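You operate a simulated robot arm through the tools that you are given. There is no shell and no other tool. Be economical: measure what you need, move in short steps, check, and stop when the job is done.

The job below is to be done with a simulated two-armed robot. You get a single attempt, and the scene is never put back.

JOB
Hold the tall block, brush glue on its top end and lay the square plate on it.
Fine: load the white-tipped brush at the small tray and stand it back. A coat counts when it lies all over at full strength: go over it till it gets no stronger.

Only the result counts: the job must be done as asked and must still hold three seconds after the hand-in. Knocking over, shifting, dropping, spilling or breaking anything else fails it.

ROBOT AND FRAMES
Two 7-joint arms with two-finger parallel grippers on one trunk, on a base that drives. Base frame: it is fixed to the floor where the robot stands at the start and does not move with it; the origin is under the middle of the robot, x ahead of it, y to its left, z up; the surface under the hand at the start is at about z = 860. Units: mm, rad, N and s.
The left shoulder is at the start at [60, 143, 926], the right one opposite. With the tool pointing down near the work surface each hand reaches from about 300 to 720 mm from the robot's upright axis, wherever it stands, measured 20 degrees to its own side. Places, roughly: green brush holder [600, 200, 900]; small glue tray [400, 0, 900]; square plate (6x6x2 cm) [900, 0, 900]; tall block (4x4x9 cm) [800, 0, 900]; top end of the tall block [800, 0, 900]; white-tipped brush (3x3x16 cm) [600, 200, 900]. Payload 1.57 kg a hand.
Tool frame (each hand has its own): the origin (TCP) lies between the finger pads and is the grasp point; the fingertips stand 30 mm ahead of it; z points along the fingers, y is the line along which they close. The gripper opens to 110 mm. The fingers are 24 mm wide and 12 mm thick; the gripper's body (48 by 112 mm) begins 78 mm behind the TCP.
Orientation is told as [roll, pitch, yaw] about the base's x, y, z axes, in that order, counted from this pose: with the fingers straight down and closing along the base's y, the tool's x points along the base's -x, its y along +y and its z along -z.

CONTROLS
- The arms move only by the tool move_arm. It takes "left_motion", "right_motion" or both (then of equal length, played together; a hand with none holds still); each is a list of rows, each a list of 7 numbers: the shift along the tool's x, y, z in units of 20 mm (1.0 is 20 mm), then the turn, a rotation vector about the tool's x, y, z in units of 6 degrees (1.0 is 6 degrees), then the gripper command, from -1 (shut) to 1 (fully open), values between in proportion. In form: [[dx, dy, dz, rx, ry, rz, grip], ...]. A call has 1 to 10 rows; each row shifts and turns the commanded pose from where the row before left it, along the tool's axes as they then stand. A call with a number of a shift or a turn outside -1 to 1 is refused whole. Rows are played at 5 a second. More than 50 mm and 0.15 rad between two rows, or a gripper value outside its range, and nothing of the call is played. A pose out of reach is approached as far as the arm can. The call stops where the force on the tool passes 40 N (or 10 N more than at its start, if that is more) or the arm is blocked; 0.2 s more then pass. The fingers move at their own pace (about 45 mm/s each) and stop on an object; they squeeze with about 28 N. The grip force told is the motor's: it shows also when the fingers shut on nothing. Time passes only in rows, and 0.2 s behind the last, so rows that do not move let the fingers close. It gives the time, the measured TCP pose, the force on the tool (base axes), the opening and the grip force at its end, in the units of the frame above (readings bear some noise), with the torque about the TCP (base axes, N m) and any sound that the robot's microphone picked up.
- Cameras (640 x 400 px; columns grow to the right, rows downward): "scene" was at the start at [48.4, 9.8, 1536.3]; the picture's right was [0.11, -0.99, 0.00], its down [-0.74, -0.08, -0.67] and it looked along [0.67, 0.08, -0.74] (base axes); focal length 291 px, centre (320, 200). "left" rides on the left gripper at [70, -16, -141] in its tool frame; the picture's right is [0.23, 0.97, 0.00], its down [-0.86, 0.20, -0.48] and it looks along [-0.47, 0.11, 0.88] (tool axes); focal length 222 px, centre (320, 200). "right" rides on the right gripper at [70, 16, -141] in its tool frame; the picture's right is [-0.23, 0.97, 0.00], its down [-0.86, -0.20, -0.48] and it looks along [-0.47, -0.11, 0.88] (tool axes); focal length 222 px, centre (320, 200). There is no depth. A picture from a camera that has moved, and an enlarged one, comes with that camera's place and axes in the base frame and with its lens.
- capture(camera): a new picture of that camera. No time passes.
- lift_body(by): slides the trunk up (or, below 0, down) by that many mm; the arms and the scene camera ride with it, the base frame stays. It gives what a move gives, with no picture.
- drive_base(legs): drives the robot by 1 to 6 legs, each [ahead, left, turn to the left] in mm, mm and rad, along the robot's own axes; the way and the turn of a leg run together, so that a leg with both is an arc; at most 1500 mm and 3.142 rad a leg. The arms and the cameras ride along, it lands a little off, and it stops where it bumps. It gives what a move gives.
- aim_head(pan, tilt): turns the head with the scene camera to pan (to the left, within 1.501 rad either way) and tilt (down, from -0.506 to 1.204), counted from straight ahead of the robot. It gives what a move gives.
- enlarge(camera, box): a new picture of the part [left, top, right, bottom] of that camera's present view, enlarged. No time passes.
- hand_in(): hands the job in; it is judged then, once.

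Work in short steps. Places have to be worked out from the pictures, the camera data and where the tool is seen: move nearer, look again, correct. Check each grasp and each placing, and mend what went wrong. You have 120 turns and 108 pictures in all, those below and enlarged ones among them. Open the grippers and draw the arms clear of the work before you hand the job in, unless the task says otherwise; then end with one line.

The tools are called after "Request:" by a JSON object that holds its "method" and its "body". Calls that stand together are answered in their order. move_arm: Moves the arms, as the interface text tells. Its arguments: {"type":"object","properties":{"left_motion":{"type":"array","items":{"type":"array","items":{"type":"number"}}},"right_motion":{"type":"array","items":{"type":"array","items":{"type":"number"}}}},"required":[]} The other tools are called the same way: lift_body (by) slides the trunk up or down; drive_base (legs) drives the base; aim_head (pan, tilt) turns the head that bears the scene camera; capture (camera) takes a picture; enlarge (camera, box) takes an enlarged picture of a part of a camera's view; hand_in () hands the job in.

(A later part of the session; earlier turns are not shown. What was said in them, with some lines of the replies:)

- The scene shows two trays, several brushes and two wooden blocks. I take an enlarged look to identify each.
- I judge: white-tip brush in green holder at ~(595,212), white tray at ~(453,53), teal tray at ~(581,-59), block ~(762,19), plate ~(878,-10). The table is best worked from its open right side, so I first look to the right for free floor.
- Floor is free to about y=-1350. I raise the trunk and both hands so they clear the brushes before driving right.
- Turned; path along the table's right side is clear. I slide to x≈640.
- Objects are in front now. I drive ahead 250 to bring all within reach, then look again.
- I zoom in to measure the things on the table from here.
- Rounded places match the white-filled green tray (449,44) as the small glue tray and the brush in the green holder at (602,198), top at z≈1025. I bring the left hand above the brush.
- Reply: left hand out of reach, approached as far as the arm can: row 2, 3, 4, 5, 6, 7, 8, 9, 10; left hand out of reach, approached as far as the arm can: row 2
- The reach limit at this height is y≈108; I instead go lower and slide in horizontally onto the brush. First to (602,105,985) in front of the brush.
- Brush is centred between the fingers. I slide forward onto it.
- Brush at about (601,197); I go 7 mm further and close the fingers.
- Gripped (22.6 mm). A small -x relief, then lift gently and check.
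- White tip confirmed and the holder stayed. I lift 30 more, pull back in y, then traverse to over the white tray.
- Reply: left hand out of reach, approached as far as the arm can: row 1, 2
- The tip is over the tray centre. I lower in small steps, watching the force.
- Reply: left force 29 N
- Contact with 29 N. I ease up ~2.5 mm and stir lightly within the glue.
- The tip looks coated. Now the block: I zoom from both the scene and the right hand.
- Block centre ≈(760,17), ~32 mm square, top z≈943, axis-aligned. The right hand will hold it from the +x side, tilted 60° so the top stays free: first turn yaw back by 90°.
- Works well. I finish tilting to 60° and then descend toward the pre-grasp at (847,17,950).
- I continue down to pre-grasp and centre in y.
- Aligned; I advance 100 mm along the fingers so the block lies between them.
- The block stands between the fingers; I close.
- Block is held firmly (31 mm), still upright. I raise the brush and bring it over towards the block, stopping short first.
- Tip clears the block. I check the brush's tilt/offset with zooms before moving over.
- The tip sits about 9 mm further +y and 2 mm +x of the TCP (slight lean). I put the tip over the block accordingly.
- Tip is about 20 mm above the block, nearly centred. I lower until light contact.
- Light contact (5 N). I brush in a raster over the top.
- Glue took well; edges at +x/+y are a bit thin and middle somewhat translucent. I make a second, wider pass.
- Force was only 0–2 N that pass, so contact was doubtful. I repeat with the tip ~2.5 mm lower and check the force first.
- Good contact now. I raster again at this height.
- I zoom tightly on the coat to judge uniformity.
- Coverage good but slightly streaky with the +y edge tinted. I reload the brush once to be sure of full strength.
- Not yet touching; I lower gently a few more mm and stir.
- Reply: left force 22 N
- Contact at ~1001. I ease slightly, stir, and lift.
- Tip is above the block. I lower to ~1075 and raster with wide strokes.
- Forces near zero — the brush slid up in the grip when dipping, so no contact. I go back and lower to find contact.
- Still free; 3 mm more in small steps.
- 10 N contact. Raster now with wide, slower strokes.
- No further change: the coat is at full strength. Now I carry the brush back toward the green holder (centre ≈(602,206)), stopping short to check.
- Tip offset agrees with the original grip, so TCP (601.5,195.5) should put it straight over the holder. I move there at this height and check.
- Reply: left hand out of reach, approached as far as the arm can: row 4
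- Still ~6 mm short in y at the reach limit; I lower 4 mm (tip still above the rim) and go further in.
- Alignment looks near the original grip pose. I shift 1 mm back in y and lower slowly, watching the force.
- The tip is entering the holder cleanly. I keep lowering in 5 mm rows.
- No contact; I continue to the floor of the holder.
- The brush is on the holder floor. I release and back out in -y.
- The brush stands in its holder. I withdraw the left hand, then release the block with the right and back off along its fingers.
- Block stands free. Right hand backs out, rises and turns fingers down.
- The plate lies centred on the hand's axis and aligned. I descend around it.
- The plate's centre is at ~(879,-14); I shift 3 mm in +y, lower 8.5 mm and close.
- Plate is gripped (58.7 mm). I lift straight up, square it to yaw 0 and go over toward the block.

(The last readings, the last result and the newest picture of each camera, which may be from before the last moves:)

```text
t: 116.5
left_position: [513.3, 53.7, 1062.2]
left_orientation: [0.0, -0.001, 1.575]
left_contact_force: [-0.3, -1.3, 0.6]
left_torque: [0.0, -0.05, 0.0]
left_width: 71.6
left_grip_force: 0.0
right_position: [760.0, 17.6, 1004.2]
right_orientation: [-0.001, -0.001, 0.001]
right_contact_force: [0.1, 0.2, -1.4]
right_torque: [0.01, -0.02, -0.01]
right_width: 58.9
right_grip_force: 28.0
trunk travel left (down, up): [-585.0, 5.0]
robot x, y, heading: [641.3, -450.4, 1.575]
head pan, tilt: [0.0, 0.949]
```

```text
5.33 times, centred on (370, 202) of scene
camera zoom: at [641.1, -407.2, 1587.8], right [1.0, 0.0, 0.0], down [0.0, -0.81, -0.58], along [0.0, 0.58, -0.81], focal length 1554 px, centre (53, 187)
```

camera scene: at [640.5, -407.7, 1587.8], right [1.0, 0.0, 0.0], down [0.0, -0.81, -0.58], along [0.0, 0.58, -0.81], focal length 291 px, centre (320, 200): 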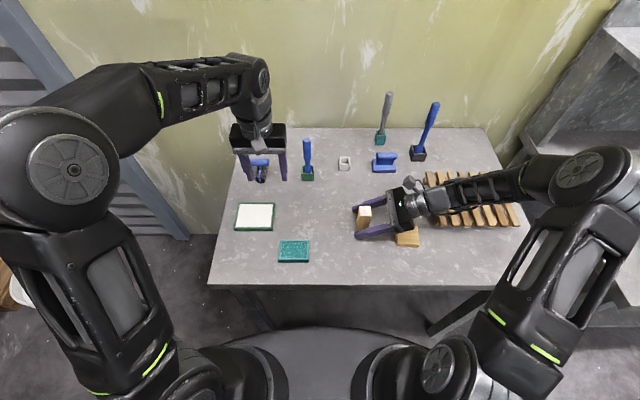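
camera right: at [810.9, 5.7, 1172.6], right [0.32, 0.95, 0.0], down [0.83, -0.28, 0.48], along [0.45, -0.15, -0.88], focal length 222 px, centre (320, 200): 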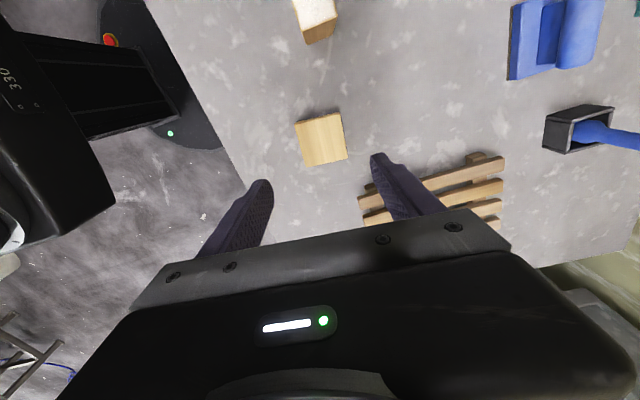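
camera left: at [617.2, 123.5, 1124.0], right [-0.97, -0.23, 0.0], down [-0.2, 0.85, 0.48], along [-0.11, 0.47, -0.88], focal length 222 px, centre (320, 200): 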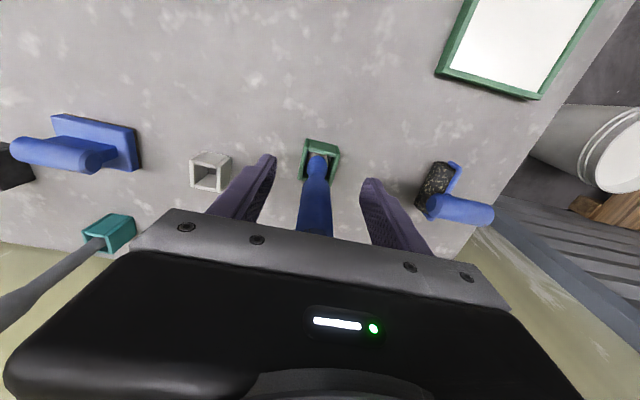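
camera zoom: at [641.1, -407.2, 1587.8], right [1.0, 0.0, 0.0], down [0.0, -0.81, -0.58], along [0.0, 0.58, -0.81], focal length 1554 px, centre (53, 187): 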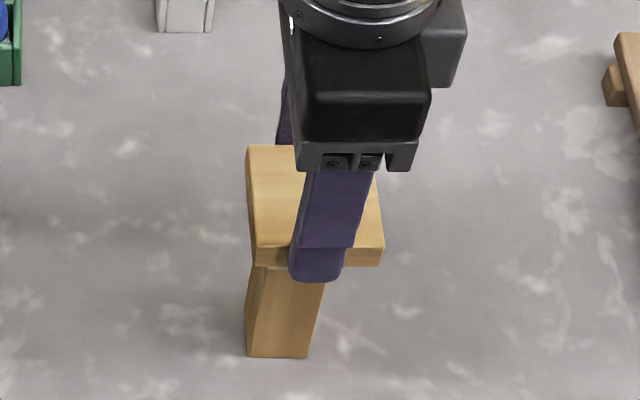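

Plate centre reads ~(765,18), block (760,17.5); I shift 5 mm in -x and lower to just above contact.

Request:
{"method": "move_arm", "body": {"right_motion": [[0.25, 0, 0, 0, 0, 0, -1], [0, 0, 0.5, 0, 0, 0, -1], [0, 0, 0.4, 0, 0, 0, -1], [0, 0, 0, 0, 0, 0, -1]]}}

Request:
{"method": "enlarge", "body": {"camera": "scene", "box": [310, 165, 430, 240]}}

Request:
{"method": "capture", "body": {"camera": "left"}}

```text
t: 117.5
left_position: [512.3, 53.3, 1064.0]
left_orientation: [0.0, 0.0, 1.574]
left_contact_force: [0.7, 0.3, 0.7]
left_torque: [0.0, -0.01, 0.01]
left_width: 71.5
left_grip_force: 0.1
right_position: [755.8, 16.8, 984.6]
right_orientation: [-0.001, -0.001, 0.002]
right_contact_force: [0.3, 0.3, -0.1]
right_torque: [0.03, 0.0, -0.01]
right_width: 58.8
right_grip_force: 28.2
trunk travel left (down, up): [-585.0, 5.0]
robot x, y, heading: [637.7, -451.2, 1.575]
head pan, tilt: [0.0, 0.949]
```

```text
5.33 times, centred on (370, 202) of scene
camera zoom: at [641.1, -407.2, 1587.8], right [1.0, 0.0, 0.0], down [0.0, -0.81, -0.58], along [0.0, 0.58, -0.81], focal length 1554 px, centre (53, 187)
```

zoom: 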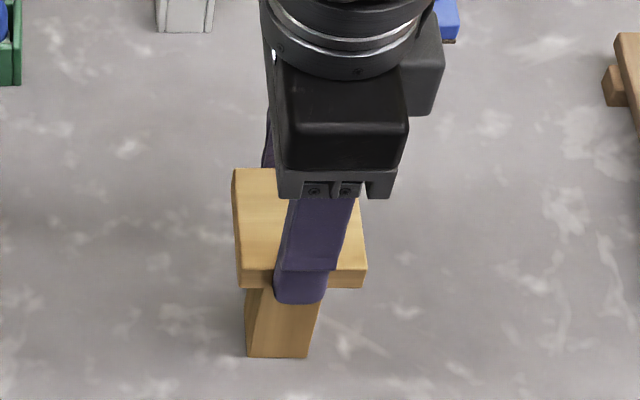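

```text
20 pictures are left
camera left: at [527.8, -17.4, 1204.1], right [-0.97, -0.23, 0.0], down [-0.2, 0.85, 0.48], along [-0.11, 0.47, -0.88], focal length 222 px, centre (320, 200)
```

left: 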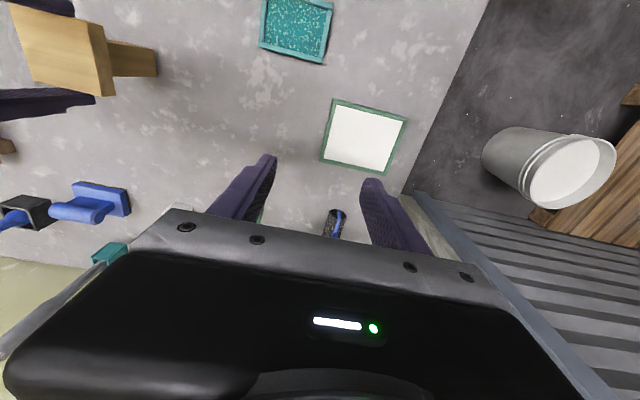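

Plate is centred now (~762 vs 760.5). I lower in 2 mm rows to contact.

Request:
{"method": "move_arm", "body": {"right_motion": [[0, 0, 0.1, 0, 0, 0, -1], [0, 0, 0.1, 0, 0, 0, -1]]}}

Request:
{"method": "move_arm", "body": {"right_motion": [[0, 0, 0.1, 0, 0, 0, -1]]}}

```text
t: 118.1
left_position: [512.0, 53.1, 1064.1]
left_orientation: [0.0, 0.0, 1.574]
left_contact_force: [0.1, -0.3, -0.1]
left_torque: [-0.04, -0.04, 0.0]
left_width: 71.5
left_grip_force: 0.0
right_position: [755.9, 18.4, 980.9]
right_orientation: [-0.002, 0.0, 0.001]
right_contact_force: [0.3, 0.1, -0.8]
right_torque: [0.01, -0.02, 0.03]
right_width: 58.6
right_grip_force: 28.2
trunk travel left (down, up): [-585.0, 5.0]
robot x, y, heading: [637.3, -454.8, 1.573]
head pan, tilt: [0.0, 0.949]
```

```text
t: 118.5
left_position: [512.0, 53.0, 1062.4]
left_orientation: [0.0, -0.001, 1.573]
left_contact_force: [-0.1, 0.7, 0.8]
left_torque: [0.0, -0.02, 0.02]
left_width: 71.4
left_grip_force: 0.2
right_position: [755.2, 17.3, 978.9]
right_orientation: [0.0, -0.002, 0.003]
right_contact_force: [-0.2, 0.4, -1.0]
right_torque: [0.01, 0.01, -0.01]
right_width: 58.7
right_grip_force: 28.0
trunk travel left (down, up): [-585.0, 5.0]
robot x, y, heading: [639.7, -453.9, 1.577]
head pan, tilt: [0.0, 0.949]
```

No contact yet; another 2 mm at a time.

Request:
{"method": "move_arm", "body": {"right_motion": [[0, 0, 0.1, 0, 0, 0, -1]]}}

Request:
{"method": "move_arm", "body": {"right_motion": [[0, 0, 0.06, 0, 0, 0, -1]]}}

```text
t: 118.9
left_position: [511.8, 52.8, 1063.4]
left_orientation: [0.001, 0.001, 1.573]
left_contact_force: [-0.2, -0.1, -0.4]
left_torque: [0.01, -0.01, 0.0]
left_width: 71.6
left_grip_force: 0.0
right_position: [755.4, 18.5, 977.5]
right_orientation: [0.002, -0.001, 0.002]
right_contact_force: [0.4, -0.6, 4.5]
right_torque: [-0.05, -0.02, 0.02]
right_width: 58.6
right_grip_force: 28.3
trunk travel left (down, up): [-585.0, 5.0]
robot x, y, heading: [642.0, -455.5, 1.572]
head pan, tilt: [0.0, 0.949]
```

```text
t: 119.3
left_position: [511.6, 52.5, 1064.3]
left_orientation: [0.001, -0.001, 1.573]
left_contact_force: [1.0, 0.0, -0.7]
left_torque: [-0.02, -0.02, 0.02]
left_width: 71.6
left_grip_force: 0.1
right_position: [755.2, 15.6, 978.0]
right_orientation: [0.003, 0.003, 0.002]
right_contact_force: [1.4, 0.3, 14.7]
right_torque: [-0.07, -0.13, 0.0]
right_width: 59.1
right_grip_force: 28.6
trunk travel left (down, up): [-585.0, 5.0]
robot x, y, heading: [641.8, -448.4, 1.574]
head pan, tilt: [0.0, 0.949]
```

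Plate presses on the glue (15 N). I hold for a moment, then open the fingers gently.

Request:
{"method": "move_arm", "body": {"right_motion": [[0, 0, 0, 0, 0, 0, -1], [0, 0, 0, 0, 0, 0, -1], [0, 0, 0, 0, 0, 0, -1], [0, 0, 0, 0, 0, 0, -1], [0, 0, 0, 0, 0, 0, -1], [0, 0, 0, 0, 0, 0, -1], [0, 0, 0, 0, 0, 0, 0.15], [0, 0, 0, 0, 0, 0, 0.35], [0, 0, 0, 0, 0, 0, 0.6], [0, 0, 0, 0, 0, 0, 0.6]]}}

Request:
{"method": "enlarge", "body": {"camera": "scene", "box": [310, 165, 430, 240]}}

Request:
{"method": "enlarge", "body": {"camera": "right", "box": [200, 80, 440, 230]}}

```text
t: 121.5
left_position: [511.3, 52.1, 1063.5]
left_orientation: [0.0, 0.0, 1.575]
left_contact_force: [0.2, -0.9, -1.0]
left_torque: [-0.01, -0.05, -0.01]
left_width: 71.6
left_grip_force: 0.1
right_position: [756.2, 17.6, 977.0]
right_orientation: [0.0, 0.001, 0.002]
right_contact_force: [0.9, 0.3, -0.4]
right_torque: [0.02, 0.03, -0.01]
right_width: 87.9
right_grip_force: 0.0
trunk travel left (down, up): [-585.0, 5.0]
robot x, y, heading: [641.6, -449.4, 1.575]
head pan, tilt: [0.0, 0.949]
```

```text
5.33 times, centred on (370, 202) of scene
camera zoom: at [641.0, -407.1, 1587.8], right [1.0, 0.0, 0.0], down [0.0, -0.81, -0.58], along [0.0, 0.58, -0.81], focal length 1554 px, centre (53, 187)
```

zoom: 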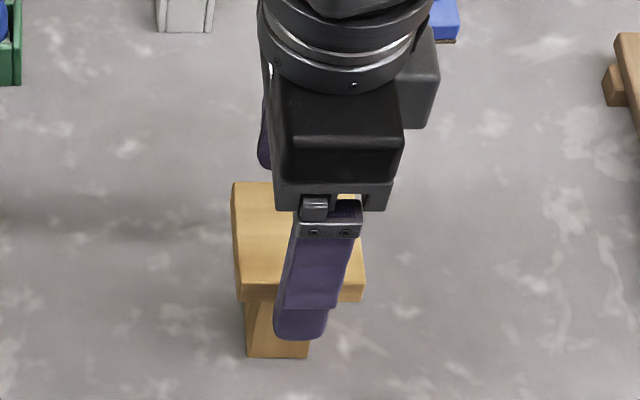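

```text
2.67 times, centred on (320, 155) of right
camera zoom: at [684.8, 34.1, 1117.6], right [0.23, 0.97, 0.0], down [0.86, -0.2, 0.48], along [0.47, -0.11, -0.88], focal length 592 px, centre (320, 320)
```

zoom: 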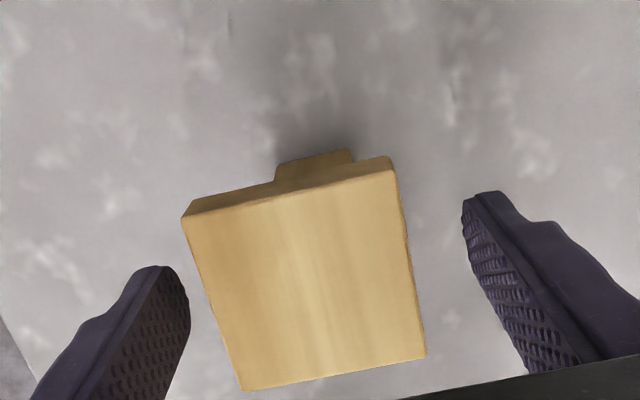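

Plate rests flat on the block. I raise the right hand straight up and then check.

Request:
{"method": "move_arm", "body": {"right_motion": [[0, 0, -0.5, 0, 0, 0, 0.6], [0, 0, -1, 0, 0, 0, 0.6], [0, 0, -1, 0, 0, 0, 0.6], [0, 0, -1, 0, 0, 0, 0.6], [0, 0, -1, 0, 0, 0, 0.6], [0, 0, -1, 0, 0, 0, 0.6], [-1, -1, 0, 0, 0, 0, 0.6], [-1, -1, 0, 0, 0, 0, 0.6], [-1, -1, 0, 0, 0, 0, 0.6], [-1, -1, 0, 0, 0, 0, 0.6]], "left_motion": [[1, 0, 0, 0, 0, 0, 0.6], [1, 0, 0, 0, 0, 0, 0.6], [1, 0, 0, 0, 0, 0, 0.6], [1, 0, 0, 0, 0, 0, 0.6], [1, 0, 0, 0, 0, 0, 0.6], [0, 0, 0, 0, 0, 0, 0.6], [0, 0, 0, 0, 0, 0, 0.6], [0, 0, 0, 0, 0, 0, 0.6], [0, 0, 0, 0, 0, 0, 0.6], [0, 0, 0, 0, 0, 0, 0.6]]}}

Request:
{"method": "move_arm", "body": {"right_motion": [[0, -1, 0, 0, 0, 0, 0.6], [0, -1, 0, 0, 0, 0, 0.6], [0, -1, 0, 0, 0, 0, 0.6], [0, 0, 0, 0, 0, 0, 0.6]]}}

Request:
{"method": "capture", "body": {"camera": "scene"}}

Request:
{"method": "enlarge", "body": {"camera": "scene", "box": [310, 165, 430, 240]}}

Request:
{"method": "enlarge", "body": {"camera": "scene", "box": [220, 120, 380, 220]}}

```text
t: 123.7
left_position: [512.6, -48.0, 1063.6]
left_orientation: [0.002, -0.002, 1.576]
left_contact_force: [0.2, -0.4, -0.5]
left_torque: [0.01, -0.02, 0.0]
left_width: 88.0
left_grip_force: 0.1
right_position: [835.7, -63.8, 1086.1]
right_orientation: [0.001, 0.001, 0.004]
right_contact_force: [0.6, 0.7, -0.4]
right_torque: [0.0, -0.02, 0.01]
right_width: 87.5
right_grip_force: 0.1
trunk travel left (down, up): [-585.0, 5.0]
robot x, y, heading: [641.9, -451.8, 1.577]
head pan, tilt: [0.0, 0.949]
```

```text
t: 124.7
left_position: [511.5, -46.2, 1063.2]
left_orientation: [-0.001, -0.001, 1.575]
left_contact_force: [0.1, 0.5, -0.1]
left_torque: [-0.04, 0.01, -0.02]
left_width: 88.2
left_grip_force: 0.1
right_position: [836.0, -123.8, 1084.8]
right_orientation: [0.0, 0.0, 0.001]
right_contact_force: [0.7, 0.8, 0.1]
right_torque: [0.02, -0.01, -0.01]
right_width: 88.4
right_grip_force: 0.1
trunk travel left (down, up): [-585.0, 5.0]
robot x, y, heading: [640.7, -447.9, 1.579]
head pan, tilt: [0.0, 0.949]
```

```text
17 pictures are left
camera scene: at [640.9, -406.7, 1587.8], right [1.0, 0.0, 0.0], down [0.0, -0.81, -0.58], along [0.0, 0.58, -0.81], focal length 291 px, centre (320, 200)
```

scene: 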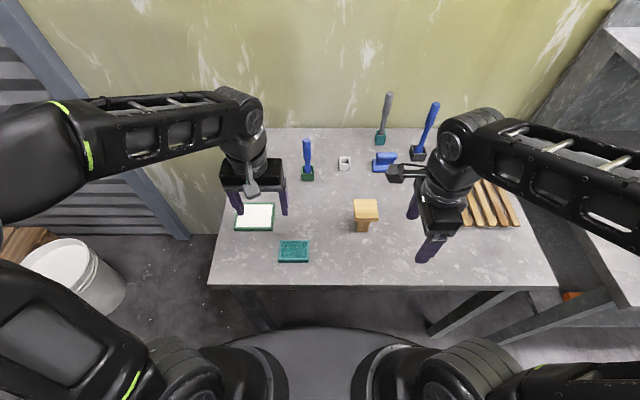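

```text
5.33 times, centred on (370, 202) of scene
camera zoom: at [640.9, -406.7, 1587.8], right [1.0, 0.0, 0.0], down [0.0, -0.81, -0.58], along [0.0, 0.58, -0.81], focal length 1554 px, centre (53, 187)
```

zoom: 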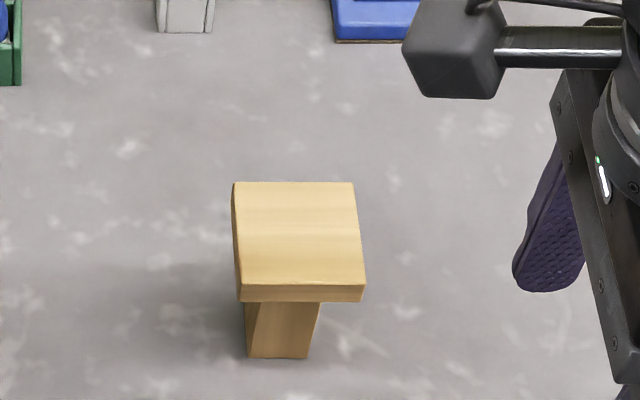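

```text
4.00 times, centred on (300, 170) of scene
camera zoom: at [640.9, -406.7, 1587.8], right [1.0, 0.0, 0.0], down [0.0, -0.81, -0.58], along [0.0, 0.58, -0.81], focal length 1165 px, centre (400, 320)
```

zoom: 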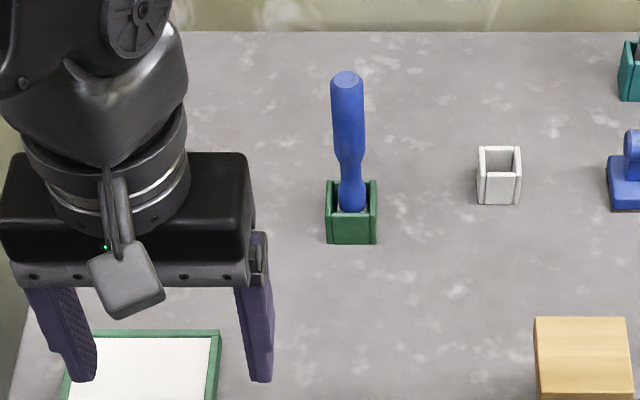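

The plate lies level and centred on the glued block, the brush stands in its holder, all else is unmoved and both hands are open and clear. I hand in.

Request:
{"method": "hand_in", "body": {}}

```text
The job is handed in.
```

I held the tall block and coated its top with glue until it got no stronger. The square plate now lies flat and centred on it, and the white-tipped brush is back in its green holder.
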